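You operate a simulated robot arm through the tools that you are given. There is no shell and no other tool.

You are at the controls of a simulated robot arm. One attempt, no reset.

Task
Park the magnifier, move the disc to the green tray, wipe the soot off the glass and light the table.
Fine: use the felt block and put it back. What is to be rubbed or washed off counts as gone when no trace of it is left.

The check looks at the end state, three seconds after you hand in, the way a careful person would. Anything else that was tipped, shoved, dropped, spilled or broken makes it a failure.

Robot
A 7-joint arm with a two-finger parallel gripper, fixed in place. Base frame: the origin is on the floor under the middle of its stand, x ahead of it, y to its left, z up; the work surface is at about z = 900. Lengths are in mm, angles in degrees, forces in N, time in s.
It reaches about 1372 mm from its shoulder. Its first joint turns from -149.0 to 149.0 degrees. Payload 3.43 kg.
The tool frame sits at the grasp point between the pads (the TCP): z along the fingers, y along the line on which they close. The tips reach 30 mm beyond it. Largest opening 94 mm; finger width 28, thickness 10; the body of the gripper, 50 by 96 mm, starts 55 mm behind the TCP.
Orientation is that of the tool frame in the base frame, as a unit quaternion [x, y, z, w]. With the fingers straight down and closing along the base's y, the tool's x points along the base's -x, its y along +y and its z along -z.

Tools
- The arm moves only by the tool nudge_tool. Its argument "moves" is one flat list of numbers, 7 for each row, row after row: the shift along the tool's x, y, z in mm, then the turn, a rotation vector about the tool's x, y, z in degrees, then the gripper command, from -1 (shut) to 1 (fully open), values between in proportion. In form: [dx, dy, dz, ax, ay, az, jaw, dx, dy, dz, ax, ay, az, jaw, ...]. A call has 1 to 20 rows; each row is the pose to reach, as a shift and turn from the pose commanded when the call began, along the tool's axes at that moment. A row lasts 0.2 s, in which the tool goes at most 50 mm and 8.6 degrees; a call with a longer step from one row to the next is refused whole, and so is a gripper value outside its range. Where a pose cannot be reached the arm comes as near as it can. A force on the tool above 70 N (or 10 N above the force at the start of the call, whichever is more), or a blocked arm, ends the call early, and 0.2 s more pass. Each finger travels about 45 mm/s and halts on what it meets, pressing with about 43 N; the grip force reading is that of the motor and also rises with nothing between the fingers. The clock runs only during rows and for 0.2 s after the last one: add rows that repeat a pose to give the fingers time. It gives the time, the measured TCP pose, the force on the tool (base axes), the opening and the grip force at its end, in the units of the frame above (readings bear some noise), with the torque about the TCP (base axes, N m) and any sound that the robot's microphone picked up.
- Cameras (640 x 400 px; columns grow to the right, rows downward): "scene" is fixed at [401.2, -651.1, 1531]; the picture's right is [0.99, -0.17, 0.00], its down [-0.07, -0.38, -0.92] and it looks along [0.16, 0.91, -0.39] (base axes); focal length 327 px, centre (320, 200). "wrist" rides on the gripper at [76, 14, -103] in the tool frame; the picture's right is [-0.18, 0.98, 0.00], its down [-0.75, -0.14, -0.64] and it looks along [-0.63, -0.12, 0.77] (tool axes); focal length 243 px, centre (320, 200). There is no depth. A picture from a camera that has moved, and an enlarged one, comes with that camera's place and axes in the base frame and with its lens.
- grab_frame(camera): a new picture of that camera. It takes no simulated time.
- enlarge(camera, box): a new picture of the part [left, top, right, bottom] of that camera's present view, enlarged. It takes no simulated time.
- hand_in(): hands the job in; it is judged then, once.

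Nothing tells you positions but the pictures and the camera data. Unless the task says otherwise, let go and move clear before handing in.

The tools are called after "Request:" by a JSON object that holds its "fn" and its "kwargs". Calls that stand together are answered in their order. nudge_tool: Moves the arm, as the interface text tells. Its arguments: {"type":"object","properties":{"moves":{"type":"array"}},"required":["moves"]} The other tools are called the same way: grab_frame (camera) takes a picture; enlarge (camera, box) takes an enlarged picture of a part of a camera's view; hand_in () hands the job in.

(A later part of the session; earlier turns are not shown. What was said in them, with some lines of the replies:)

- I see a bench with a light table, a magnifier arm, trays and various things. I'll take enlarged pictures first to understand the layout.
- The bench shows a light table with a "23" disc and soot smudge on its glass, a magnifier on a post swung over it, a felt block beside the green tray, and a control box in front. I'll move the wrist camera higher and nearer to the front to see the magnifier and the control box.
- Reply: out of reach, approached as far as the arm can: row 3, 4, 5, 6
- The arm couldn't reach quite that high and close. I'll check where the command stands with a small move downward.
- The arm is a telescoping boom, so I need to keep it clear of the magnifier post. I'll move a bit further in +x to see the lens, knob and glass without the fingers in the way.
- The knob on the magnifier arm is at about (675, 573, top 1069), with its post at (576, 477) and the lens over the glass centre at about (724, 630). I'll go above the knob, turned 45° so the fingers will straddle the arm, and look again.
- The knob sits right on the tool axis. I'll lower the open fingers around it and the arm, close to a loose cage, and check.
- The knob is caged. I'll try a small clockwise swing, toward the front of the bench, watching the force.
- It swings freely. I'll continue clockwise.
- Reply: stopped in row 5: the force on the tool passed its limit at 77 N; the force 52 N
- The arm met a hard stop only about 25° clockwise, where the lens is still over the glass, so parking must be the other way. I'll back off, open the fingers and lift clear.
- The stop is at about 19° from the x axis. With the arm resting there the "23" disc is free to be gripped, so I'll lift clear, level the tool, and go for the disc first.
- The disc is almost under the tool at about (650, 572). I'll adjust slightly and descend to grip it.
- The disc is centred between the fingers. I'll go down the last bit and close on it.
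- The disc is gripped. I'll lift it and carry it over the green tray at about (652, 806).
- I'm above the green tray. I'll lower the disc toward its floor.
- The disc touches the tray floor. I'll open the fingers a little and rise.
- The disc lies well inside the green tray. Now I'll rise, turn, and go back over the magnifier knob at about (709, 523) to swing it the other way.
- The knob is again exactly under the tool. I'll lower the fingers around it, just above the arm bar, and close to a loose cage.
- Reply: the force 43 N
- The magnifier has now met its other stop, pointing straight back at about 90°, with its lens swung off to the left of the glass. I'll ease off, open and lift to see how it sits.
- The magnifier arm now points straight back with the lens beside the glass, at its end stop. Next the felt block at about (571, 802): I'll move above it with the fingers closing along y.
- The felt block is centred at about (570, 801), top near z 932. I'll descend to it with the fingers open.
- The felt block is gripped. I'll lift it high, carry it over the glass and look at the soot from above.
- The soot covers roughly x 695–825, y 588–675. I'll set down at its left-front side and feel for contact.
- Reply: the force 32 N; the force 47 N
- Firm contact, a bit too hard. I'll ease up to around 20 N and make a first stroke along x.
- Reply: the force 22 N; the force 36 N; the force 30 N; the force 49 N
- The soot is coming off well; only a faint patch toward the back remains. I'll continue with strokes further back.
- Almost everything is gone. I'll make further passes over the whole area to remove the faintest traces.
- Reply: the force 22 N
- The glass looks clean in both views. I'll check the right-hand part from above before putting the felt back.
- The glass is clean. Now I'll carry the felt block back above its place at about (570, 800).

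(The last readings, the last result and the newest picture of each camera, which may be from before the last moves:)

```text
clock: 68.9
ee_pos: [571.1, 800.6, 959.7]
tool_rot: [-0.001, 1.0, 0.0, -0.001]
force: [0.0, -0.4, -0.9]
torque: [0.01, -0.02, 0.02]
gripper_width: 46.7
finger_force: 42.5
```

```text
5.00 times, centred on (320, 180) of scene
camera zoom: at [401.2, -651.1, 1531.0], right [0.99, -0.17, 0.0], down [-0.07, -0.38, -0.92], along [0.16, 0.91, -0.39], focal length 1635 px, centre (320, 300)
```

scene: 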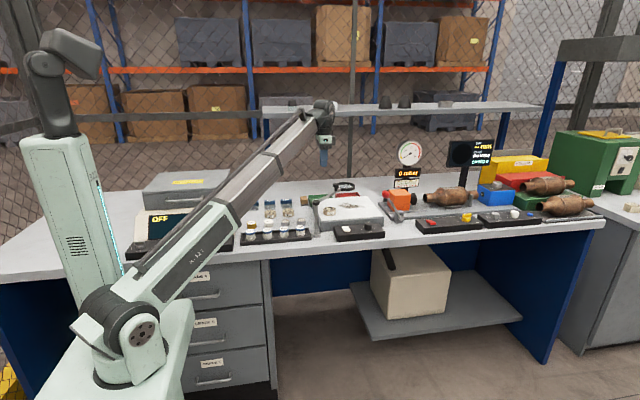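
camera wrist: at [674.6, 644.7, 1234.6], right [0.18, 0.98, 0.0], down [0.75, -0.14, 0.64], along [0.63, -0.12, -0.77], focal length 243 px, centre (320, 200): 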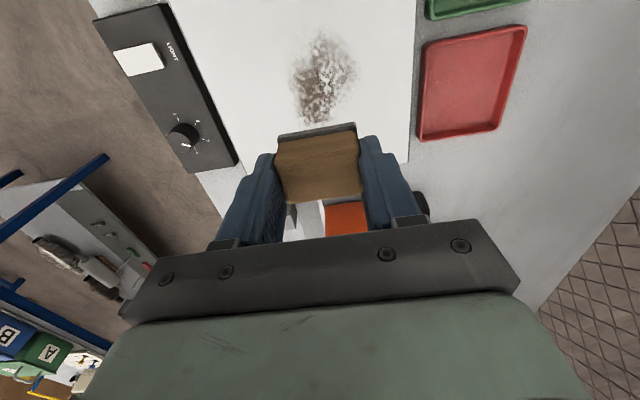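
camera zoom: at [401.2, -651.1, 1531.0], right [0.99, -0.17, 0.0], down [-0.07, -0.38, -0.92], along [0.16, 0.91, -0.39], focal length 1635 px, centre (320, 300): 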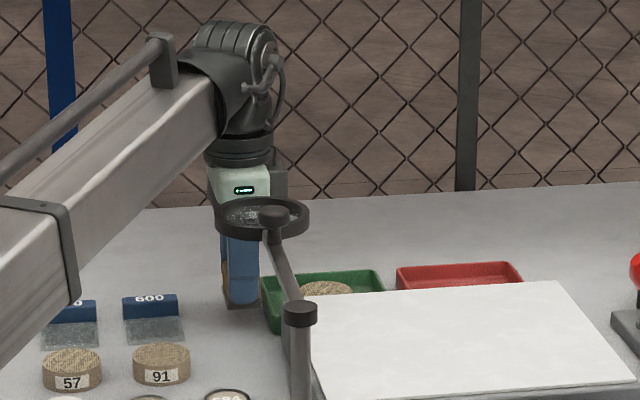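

Request:
{"fn": "nudge_tool", "kwargs": {"moves": [1.3, 0, 7, 0, 0, 0, -0.3, 1.3, 0, 14, 0, 0, 0, -0.3, 1.3, 0, 17, 0, 0, 0, -0.3]}}

Request:
{"fn": "nudge_tool", "kwargs": {"moves": [0, 0, 1, 0, 0, 0, -0.3, 0, 0, 2, 0, 0, 0, -0.3]}}

```text
clock: 69.7
ee_pos: [570.0, 799.6, 942.1]
tool_rot: [0.0, 1.0, 0.0, 0.0]
force: [-0.1, 0.1, 0.5]
torque: [0.0, -0.01, 0.01]
gripper_width: 47.0
finger_force: 43.5
```

```text
clock: 70.3
ee_pos: [569.5, 800.2, 941.1]
tool_rot: [-0.001, 1.0, 0.0, 0.0]
force: [0.3, -0.4, 0.2]
torque: [0.01, 0.02, 0.0]
gripper_width: 46.4
finger_force: 42.6
```

Request:
{"fn": "nudge_tool", "kwargs": {"moves": [0, 0, 0.7, 0, 0, 0, -0.3, 0, 0, 1.2, 0, 0, 0, -0.3]}}

Request:
{"fn": "nudge_tool", "kwargs": {"moves": [0, 0, 0.6, 0, 0, 0, -0.3, 0, 0, 1, 0, 0, 0, -0.3]}}

```text
clock: 70.9
ee_pos: [568.4, 800.3, 939.5]
tool_rot: [0.0, 1.0, 0.0, 0.0]
force: [-0.1, 0.5, -0.2]
torque: [0.02, 0.0, 0.0]
gripper_width: 46.7
finger_force: 42.5
```

```text
clock: 71.5
ee_pos: [569.0, 800.8, 938.3]
tool_rot: [-0.002, 1.0, 0.0, 0.001]
force: [-0.1, -0.4, 3.3]
torque: [-0.02, 0.01, -0.01]
gripper_width: 46.4
finger_force: 42.3
```

The felt block is touching the bench. I'll release it and rise straight up.

Request:
{"fn": "nudge_tool", "kwargs": {"moves": [0, 0, 0.3, 0, 0, 0, -0.3, 0, 0, 0.3, 0, 0, 0, 0.1, 0, 0, 0.3, 0, 0, 0, 0.4, 0, 0, 0.3, 0, 0, 0, 0.45, 0, 0, -20, 0, 0, 0, 0.45, 0, 0, -60, 0, 0, 0, 0.45, 0, 0, -100, 0, 0, 0, 0.45, 0, 0, -145, 0, 0, 0, 0.45, 0, 0, -190, 0, 0, 0, 0.45, 0, 0, -190, 0, 0, 0, 0.45]}}

Request:
{"fn": "grab_frame", "kwargs": {"camera": "wrist"}}

Request:
{"fn": "enlarge", "kwargs": {"camera": "wrist", "box": [230, 40, 390, 140]}}

Request:
{"fn": "enlarge", "kwargs": {"camera": "scene", "box": [270, 150, 370, 220]}}

```text
clock: 73.7
ee_pos: [568.5, 803.9, 1131.7]
tool_rot: [-0.001, 1.0, 0.0, 0.0]
force: [0.6, 0.4, -1.0]
torque: [0.0, -0.01, -0.03]
gripper_width: 68.3
finger_force: 0.1
```

```text
taken
camera wrist: at [492.3, 817.5, 1234.8], right [0.18, 0.98, 0.0], down [0.75, -0.14, 0.64], along [0.63, -0.12, -0.77], focal length 243 px, centre (320, 200)
```

wrist: 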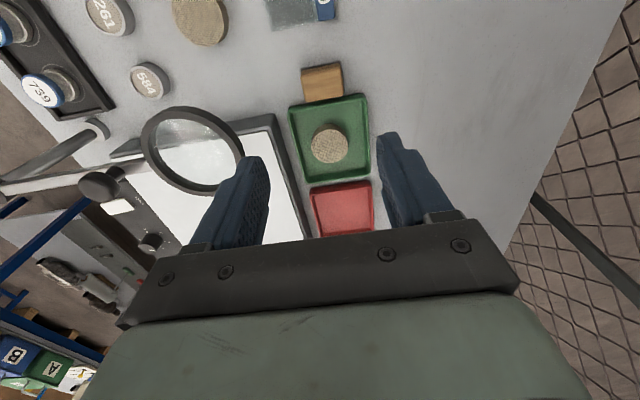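

```text
4.00 times, centred on (310, 90) of wrist
camera zoom: at [492.3, 817.5, 1234.8], right [0.18, 0.98, 0.0], down [0.75, -0.14, 0.64], along [0.63, -0.12, -0.77], focal length 970 px, centre (360, 640)
```

zoom: 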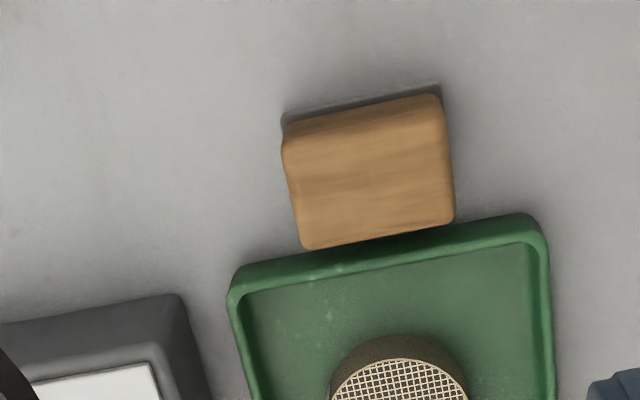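

```text
5.71 times, centred on (320, 185) of scene
camera zoom: at [401.2, -651.1, 1531.0], right [0.99, -0.17, 0.0], down [-0.07, -0.38, -0.92], along [0.16, 0.91, -0.39], focal length 1868 px, centre (320, 286)
```

zoom: 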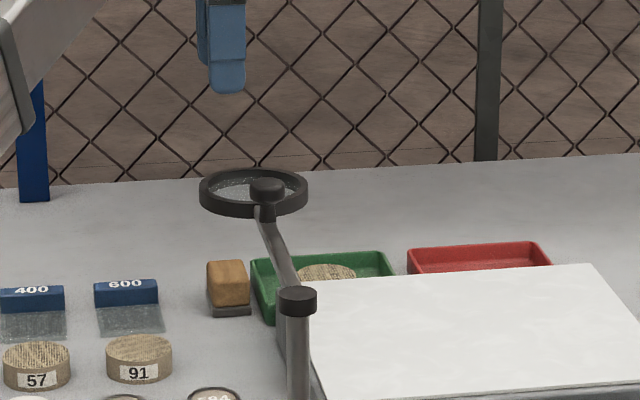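

The felt block is back in its spot. Now the light: I'll close the fingers, turn 90° and move toward the control box at about (687, 442).

Request:
{"fn": "nudge_tool", "kwargs": {"moves": [-11, -17, 0, 0, 0, 7.5, 0, -22, -34, 0, 0, 0, 15, -0.5, -33, -51, 0, 0, 0, 22.5, -1, -44, -68, 0, 0, 0, 30, -1, -55, -85, 0, 0, 0, 37.5, -1, -66, -102, 0, 0, 0, 45, -1, -77, -119, 0, 0, 0, 52.5, -1, -88, -136, 0, 0, 0, 60, -1, -99, -153, 0, 0, 0, 67.5, -1, -110, -170, 0, 0, 0, 75, -1, -121, -187, 0, 0, 0, 82.5, -1, -131.5, -204, 0, 0, 0, 90, -1, -131.5, -204, 0, 0, 0, 90, -1]}}

Request:
{"fn": "grab_frame", "kwargs": {"camera": "wrist"}}

```text
clock: 76.5
ee_pos: [701.2, 596.0, 1130.0]
tool_rot: [0.707, 0.708, 0.0, 0.0]
force: [-0.6, 0.2, 0.1]
torque: [0.0, -0.01, 0.03]
gripper_width: 0.0
finger_force: 33.2
```

```text
taken
camera wrist: at [715.7, 672.0, 1233.5], right [0.98, -0.18, 0.0], down [-0.14, -0.75, 0.64], along [-0.12, -0.63, -0.77], focal length 243 px, centre (320, 200)
```

wrist: 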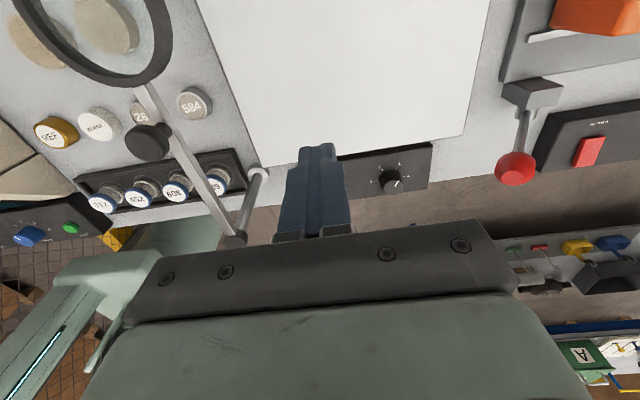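

Request:
{"fn": "nudge_tool", "kwargs": {"moves": [-32, -3.5, 5, 0, 0, 0, -1, -64, -7, 10, 0, 0, 0, -1, -96, -10.5, 15, 0, 0, 0, -1, -126, -14, 20, 0, 0, 0, -1, -126, -14, 20, 0, 0, 0, -1]}}

Request:
{"fn": "grab_frame", "kwargs": {"camera": "wrist"}}

Request:
{"fn": "enlarge", "kwargs": {"camera": "wrist", "box": [230, 0, 450, 150]}}

Request:
{"fn": "enlarge", "kwargs": {"camera": "scene", "box": [280, 120, 420, 250]}}

```text
clock: 77.7
ee_pos: [685.0, 468.9, 1109.9]
tool_rot: [0.707, 0.707, -0.001, -0.001]
force: [-0.2, -0.6, -0.5]
torque: [-0.01, 0.02, -0.01]
gripper_width: 0.1
finger_force: 33.1
```

```text
taken
camera wrist: at [701.2, 545.1, 1213.7], right [0.98, -0.18, 0.0], down [-0.14, -0.75, 0.64], along [-0.12, -0.63, -0.77], focal length 243 px, centre (320, 200)
```

wrist: 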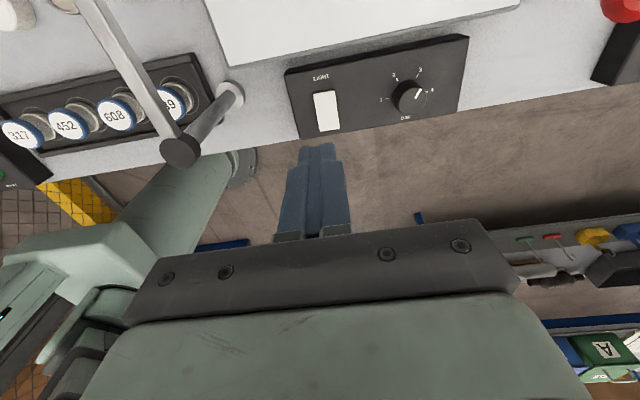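

```text
2.67 times, centred on (340, 75) of wrist
camera zoom: at [701.2, 545.1, 1213.7], right [0.98, -0.18, 0.0], down [-0.14, -0.75, 0.64], along [-0.12, -0.63, -0.77], focal length 647 px, centre (267, 533)
```

zoom: 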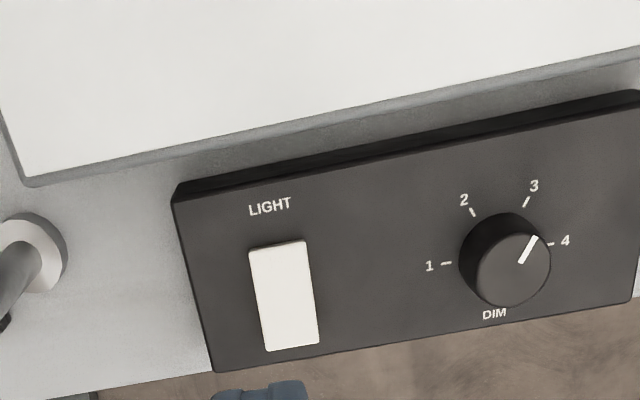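

```text
3.08 times, centred on (350, 185) of scene
camera zoom: at [401.2, -651.1, 1531.0], right [0.99, -0.17, 0.0], down [-0.07, -0.38, -0.92], along [0.16, 0.91, -0.39], focal length 1006 px, centre (228, 246)
```

zoom: 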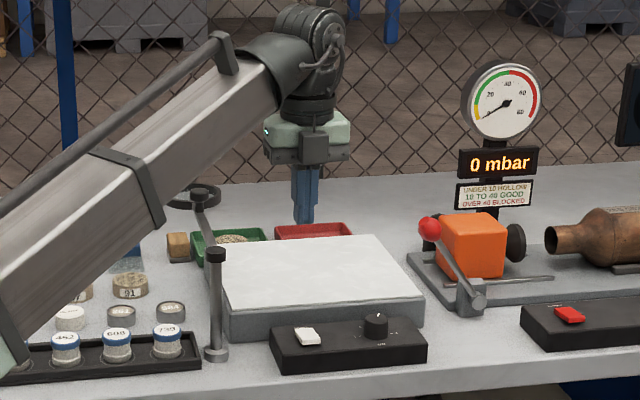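

Request:
{"fn": "enlarge", "kwargs": {"camera": "scene", "box": [335, 222, 365, 242]}}

Request:
{"fn": "enlarge", "kwargs": {"camera": "wrist", "box": [280, 60, 360, 145]}}

```text
16.00 times, centred on (350, 232) of scene
camera zoom: at [401.2, -651.1, 1531.0], right [0.99, -0.17, 0.0], down [-0.07, -0.38, -0.92], along [0.16, 0.91, -0.39], focal length 5232 px, centre (-160, -312)
```

zoom: 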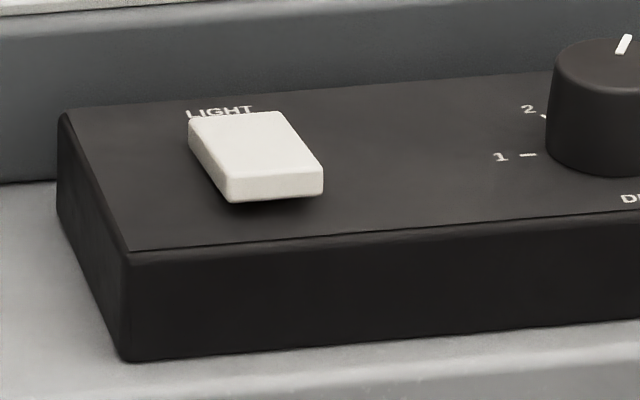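

```text
4.71 times, centred on (320, 102) of wrist
camera zoom: at [701.2, 545.1, 1213.7], right [0.98, -0.18, 0.0], down [-0.14, -0.75, 0.64], along [-0.12, -0.63, -0.77], focal length 1142 px, centre (320, 659)
```

zoom: 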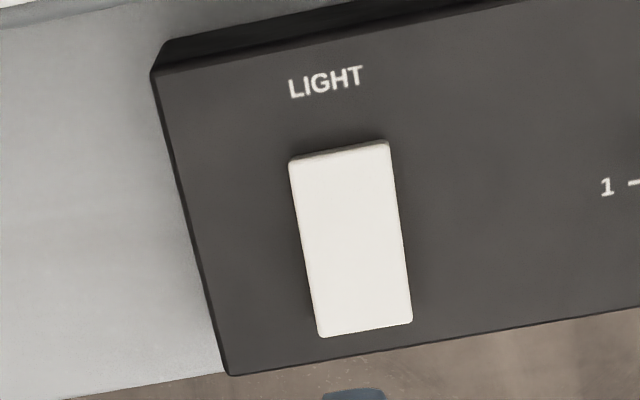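

The LIGHT rocker is at about (690, 447) and its front end stands up, so I'll press the front end at about (690, 432). I'll approach in steps.

Request:
{"fn": "nudge_tool", "kwargs": {"moves": [-12, 2, 25, 0, 0, 0, -1, -24, 4, 50, 0, 0, 0, -1, -36, 5.5, 75, 0, 0, 0, -1, -36, 5.5, 100, 0, 0, 0, -1, -36, 5.5, 100, 0, 0, 0, -1]}}

Request:
{"fn": "grab_frame", "kwargs": {"camera": "wrist"}}

Request:
{"fn": "enlarge", "kwargs": {"camera": "scene", "box": [300, 150, 400, 250]}}

```text
clock: 78.9
ee_pos: [692.5, 434.9, 1008.9]
tool_rot: [0.706, 0.708, 0.0, 0.001]
force: [0.4, 0.2, 0.0]
torque: [-0.01, -0.01, -0.06]
gripper_width: 0.1
finger_force: 33.2
```

```text
taken
camera wrist: at [707.3, 510.4, 1112.0], right [0.98, -0.18, 0.0], down [-0.14, -0.75, 0.64], along [-0.12, -0.63, -0.77], focal length 243 px, centre (320, 200)
```

wrist: 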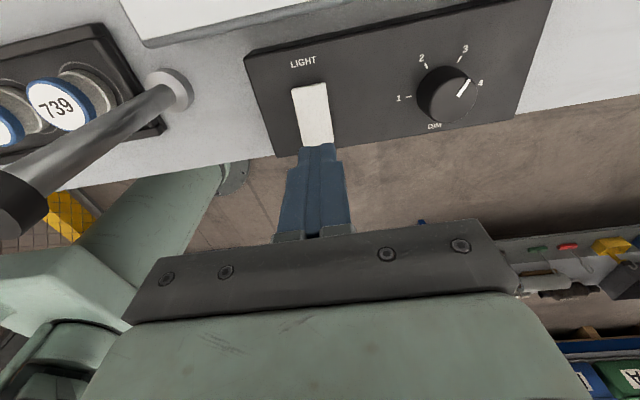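

```text
4.00 times, centred on (350, 200) of scene
camera zoom: at [401.2, -651.1, 1531.0], right [0.99, -0.17, 0.0], down [-0.07, -0.38, -0.92], along [0.16, 0.91, -0.39], focal length 1308 px, centre (200, 200)
```

zoom: 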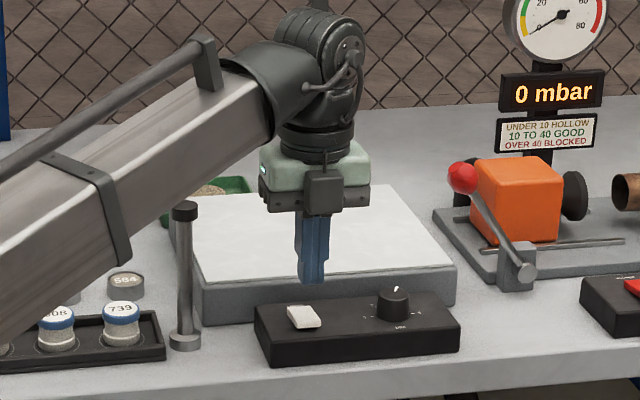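

Request:
{"fn": "nudge_tool", "kwargs": {"moves": [-2, -1.5, 12, 0, 0, 0, -1, -2, -1.5, 24, 0, 0, 0, -1, -2, -1.5, 29, 0, 0, 0, -1, -2, -1.5, 29, 0, 0, 0, -1]}}

Request:
{"fn": "grab_frame", "kwargs": {"camera": "wrist"}}

Request:
{"fn": "enlarge", "kwargs": {"camera": "scene", "box": [325, 205, 375, 245]}}

```text
clock: 79.9
ee_pos: [690.4, 432.6, 980.0]
tool_rot: [0.706, 0.708, -0.001, 0.001]
force: [0.0, -0.1, 0.2]
torque: [0.0, -0.02, -0.03]
gripper_width: 0.0
finger_force: 33.0
```

```text
taken
camera wrist: at [705.5, 508.3, 1083.6], right [0.98, -0.18, 0.0], down [-0.14, -0.75, 0.64], along [-0.12, -0.63, -0.77], focal length 243 px, centre (320, 200)
```

wrist: 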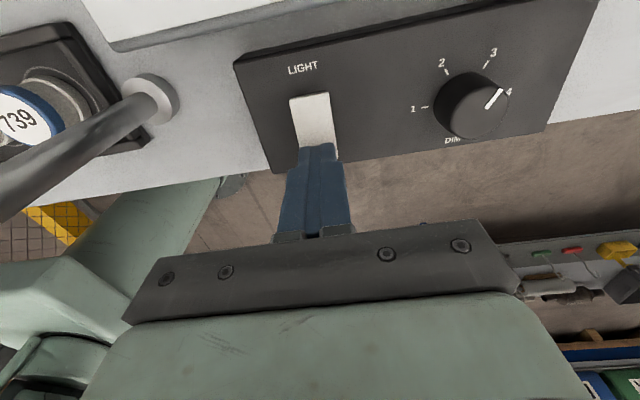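

```text
10.00 times, centred on (350, 225) of scene
camera zoom: at [401.2, -651.1, 1531.0], right [0.99, -0.17, 0.0], down [-0.07, -0.38, -0.92], along [0.16, 0.91, -0.39], focal length 3270 px, centre (20, -50)
```

zoom: 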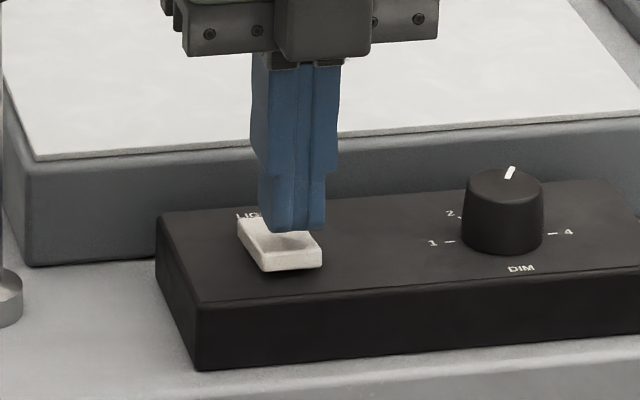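

I'll shift 5 mm further to the front so the tips bear only on the raised front half, then press down in small steps.

Request:
{"fn": "nudge_tool", "kwargs": {"moves": [-5, -1, 0, 0, 0, 0, -1, -5, -1, 4, 0, 0, 0, -1, -5, -1, 8, 0, 0, 0, -1]}}

Request:
{"fn": "enlarge", "kwargs": {"camera": "scene", "box": [325, 205, 375, 245]}}

```text
clock: 80.7
ee_pos: [690.0, 427.6, 971.9]
tool_rot: [0.706, 0.708, 0.001, 0.0]
force: [-0.3, -1.2, 1.4]
torque: [-0.05, -0.02, 0.0]
gripper_width: 0.0
finger_force: 33.2
```

```text
10.00 times, centred on (350, 225) of scene
camera zoom: at [401.2, -651.1, 1531.0], right [0.99, -0.17, 0.0], down [-0.07, -0.38, -0.92], along [0.16, 0.91, -0.39], focal length 3270 px, centre (20, -50)
```

zoom: 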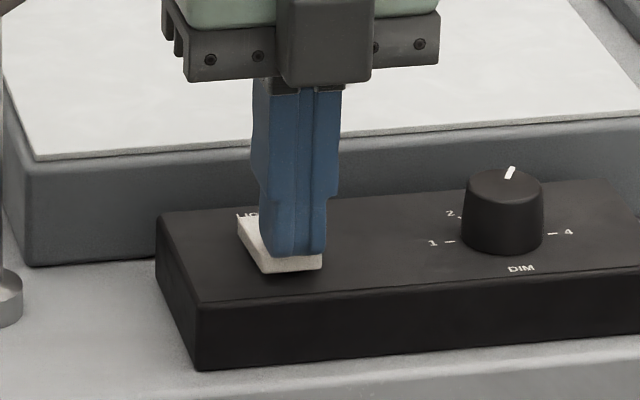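

Contact begins at the front end of the rocker. I'll press a few millimetres more and look for a change.

Request:
{"fn": "nudge_tool", "kwargs": {"moves": [0, 0, 2, 0, 0, 0, -1, 0, 0, 4, 0, 0, 0, -1]}}

Request:
{"fn": "grab_frame", "kwargs": {"camera": "scene"}}

Request:
{"fn": "enlarge", "kwargs": {"camera": "scene", "box": [325, 205, 375, 245]}}

```text
clock: 81.3
ee_pos: [689.7, 426.9, 969.1]
tool_rot: [0.707, 0.708, 0.0, 0.0]
force: [1.0, -4.3, 14.0]
torque: [0.06, -0.01, 0.0]
gripper_width: 0.0
finger_force: 32.9
heard: click
```

```text
taken
```

scene: 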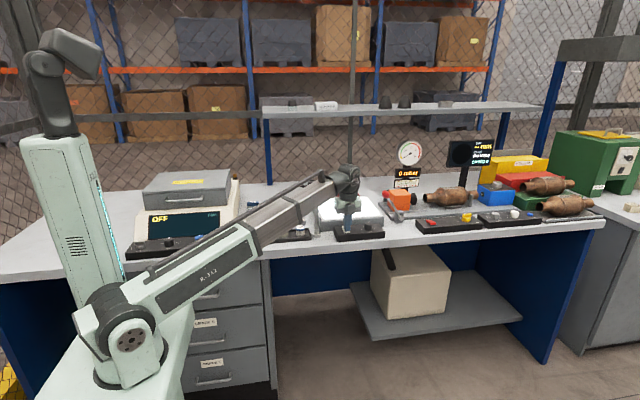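

```text
10.00 times, centred on (350, 225) of scene
camera zoom: at [401.2, -651.1, 1531.0], right [0.99, -0.17, 0.0], down [-0.07, -0.38, -0.92], along [0.16, 0.91, -0.39], focal length 3270 px, centre (20, -50)
```

zoom: 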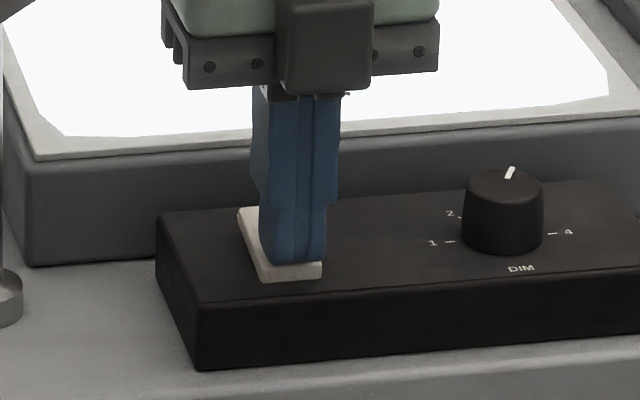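

A click was heard and the glass is lit. I'll rise straight up and inspect everything.

Request:
{"fn": "nudge_tool", "kwargs": {"moves": [0, 0, -15, 0, 0, 0, -1, 0, 0, -50, 0, 0, 0, -1, 0, 0, -95, 0, 0, 0, -1, 0, 0, -140, 0, 0, 0, -1, 40, 0, -160, 0, 0, 0, -1, 80, 0, -160, 0, 0, 0, -1, 80, 0, -160, 0, 0, 0, -1]}}

Request:
{"fn": "grab_frame", "kwargs": {"camera": "wrist"}}

Request:
{"fn": "enlarge", "kwargs": {"camera": "scene", "box": [290, 170, 390, 240]}}

Request:
{"fn": "enlarge", "kwargs": {"camera": "scene", "box": [315, 190, 375, 228]}}

```text
clock: 82.9
ee_pos: [689.8, 508.2, 1128.3]
tool_rot: [0.706, 0.708, 0.0, 0.0]
force: [-0.5, 1.0, 0.0]
torque: [-0.01, 0.01, 0.01]
gripper_width: 0.1
finger_force: 33.2
```

```text
taken
camera wrist: at [705.1, 583.9, 1231.3], right [0.98, -0.18, 0.0], down [-0.14, -0.75, 0.64], along [-0.12, -0.63, -0.77], focal length 243 px, centre (320, 200)
```

wrist: 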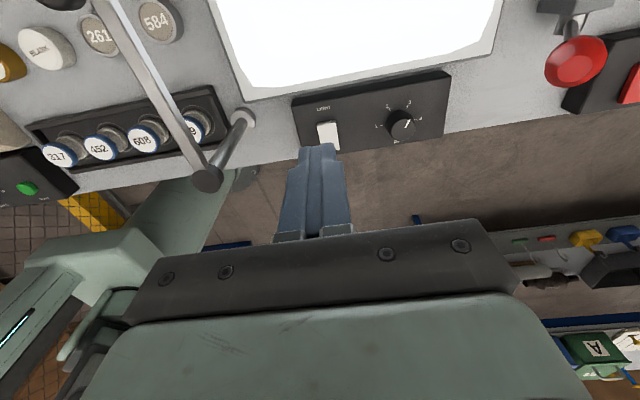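

```text
5.71 times, centred on (340, 205) of scene
camera zoom: at [401.2, -651.1, 1531.0], right [0.99, -0.17, 0.0], down [-0.07, -0.38, -0.92], along [0.16, 0.91, -0.39], focal length 1868 px, centre (206, 171)
```

zoom: 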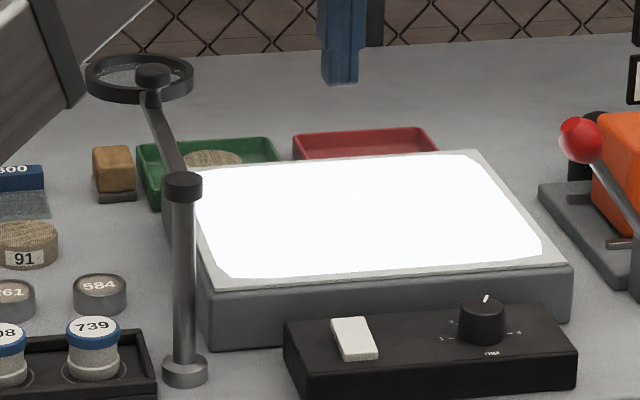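

```text
10.53 times, centred on (345, 209) of scene
camera zoom: at [401.2, -651.1, 1531.0], right [0.99, -0.17, 0.0], down [-0.07, -0.38, -0.92], along [0.16, 0.91, -0.39], focal length 3442 px, centre (57, 105)
```

zoom: 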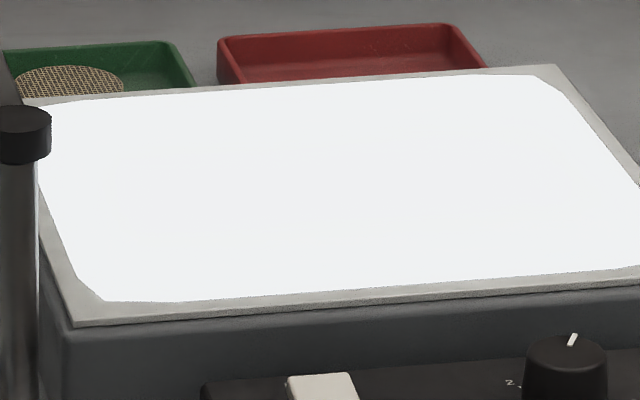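

Request:
{"fn": "nudge_tool", "kwargs": {"moves": [33, 14, 0, 0, 0, 0, -1, 66, 28, 0, 0, 0, 0, -1, 99, 42, 0, 0, 0, 0, -1, 132, 55, 0, 0, 0, 0, -1, 132, 55, 0, 0, 0, 0, -1]}}

Request:
{"fn": "grab_frame", "kwargs": {"camera": "wrist"}}

Request:
{"fn": "enlarge", "kwargs": {"camera": "wrist", "box": [180, 0, 460, 160]}}

Request:
{"fn": "enlarge", "kwargs": {"camera": "wrist", "box": [20, 20, 220, 180]}}

```text
clock: 84.1
ee_pos: [746.5, 639.5, 1128.7]
tool_rot: [0.707, 0.707, 0.0, 0.0]
force: [-0.3, -0.7, -0.1]
torque: [0.0, 0.0, -0.01]
gripper_width: 0.2
finger_force: 33.1
```

```text
taken
camera wrist: at [760.4, 715.6, 1232.1], right [0.98, -0.18, 0.0], down [-0.14, -0.75, 0.64], along [-0.12, -0.63, -0.77], focal length 243 px, centre (320, 200)
```

wrist: 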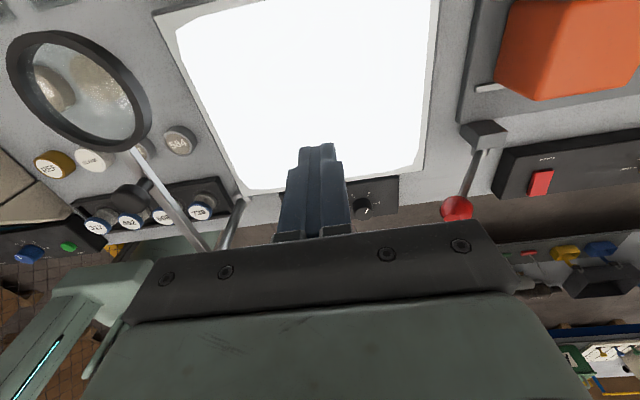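

```text
2.29 times, centred on (320, 80) of wrist
camera zoom: at [760.4, 715.6, 1232.1], right [0.98, -0.18, 0.0], down [-0.14, -0.75, 0.64], along [-0.12, -0.63, -0.77], focal length 555 px, centre (320, 474)
```

zoom: 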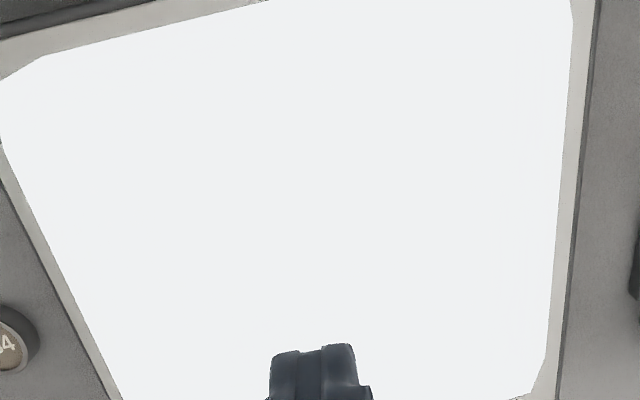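

```text
2.50 times, centred on (120, 100) of wrist
camera zoom: at [760.4, 715.6, 1232.1], right [0.98, -0.18, 0.0], down [-0.14, -0.75, 0.64], along [-0.12, -0.63, -0.77], focal length 606 px, centre (820, 450)
```

zoom: 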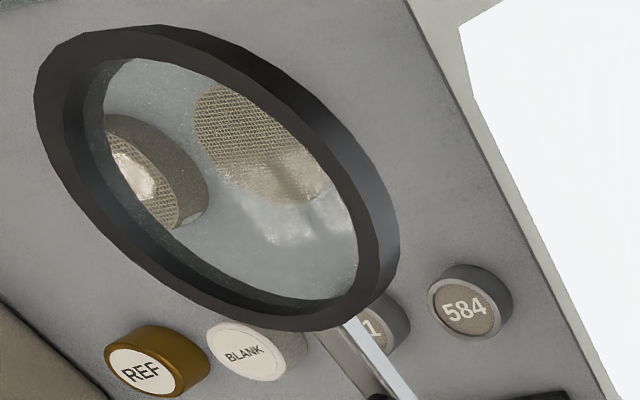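

The glass shows no trace under the light. I'll take a final look over the whole bench before handing in.

Request:
{"fn": "nudge_tool", "kwargs": {"moves": [20, 0, -15, 0, 0, 0, -1, 45, 0, -30, 0, 0, 0, -1, 45, 0, -30, 0, 0, 0, -1]}}

Request:
{"fn": "enlarge", "kwargs": {"camera": "scene", "box": [220, 160, 420, 285]}}

Request:
{"fn": "enlarge", "kwargs": {"camera": "scene", "box": [380, 130, 620, 280]}}

Request:
{"fn": "enlarge", "kwargs": {"camera": "scene", "box": [285, 170, 345, 210]}}

```text
clock: 84.9
ee_pos: [743.9, 685.0, 1156.8]
tool_rot: [0.707, 0.708, -0.001, 0.0]
force: [-0.5, -0.2, 0.6]
torque: [-0.02, 0.04, -0.01]
gripper_width: 0.0
finger_force: 32.8
```

```text
3.20 times, centred on (320, 222) of scene
camera zoom: at [401.2, -651.1, 1531.0], right [0.99, -0.17, 0.0], down [-0.07, -0.38, -0.92], along [0.16, 0.91, -0.39], focal length 1046 px, centre (320, 128)
```

zoom: 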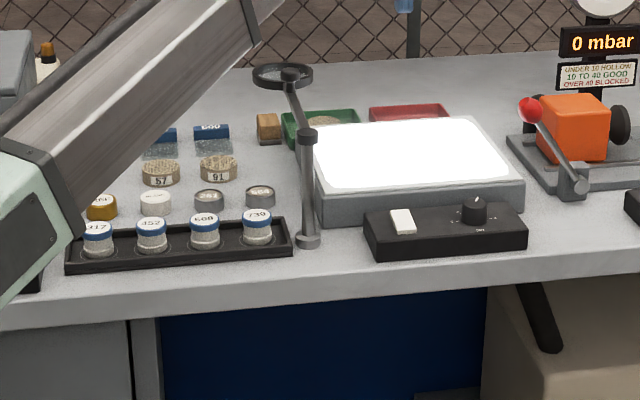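

```text
2.67 times, centred on (500, 205) of scene
camera zoom: at [401.2, -651.1, 1531.0], right [0.99, -0.17, 0.0], down [-0.07, -0.38, -0.92], along [0.16, 0.91, -0.39], focal length 872 px, centre (-160, 187)
```

zoom: 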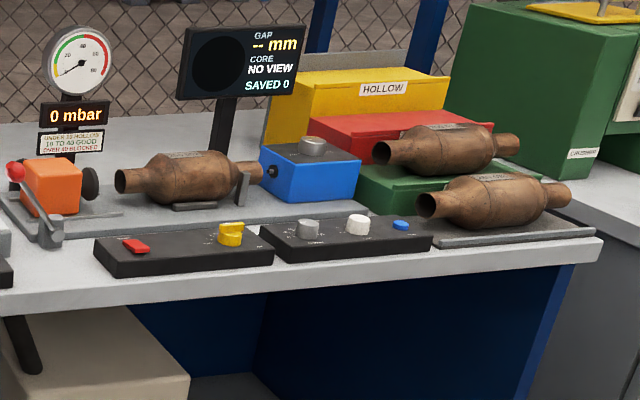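

```text
10.00 times, centred on (315, 190) of scene
camera zoom: at [401.2, -651.1, 1531.0], right [0.99, -0.17, 0.0], down [-0.07, -0.38, -0.92], along [0.16, 0.91, -0.39], focal length 3270 px, centre (370, 300)
```

zoom: 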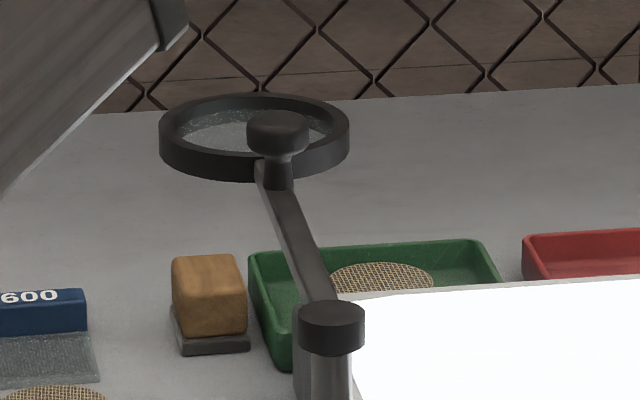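

The magnifier is parked at its stop and the disc lies in the green tray. The glass is clean and lit, the felt block is back in place, and nothing else has moved. I'm handing in.

Request:
{"fn": "hand_in", "kwargs": {}}

```text
The job is handed in.
```

All four parts of the job are done and handed in. I don't have the result of the check.

- **Magnifier:** It is swung to its rear end stop, pointing straight back. The lens is beside the glass, but its rim still overlaps the left edge by roughly 15–20 mm when seen from above. It cannot swing further that way. The stop in the other direction leaves the lens over the glass, so I took the rear stop as the parked position.
- **Disc:** The "23" disc lies flat inside the green tray.
- **Soot:** I wiped the whole sooty area of the glass with the felt block, going over most of it more than once. I saw no trace in either camera, before or after the light came on.
- **Felt block:** It is back where it stood, beside the green tray.
- **Light:** I pressed the LIGHT rocker, heard it click, and the table is lit. I left the dimmer knob alone.

In the last pictures the other items on the bench looked unmoved, and the arm was clear of everything.
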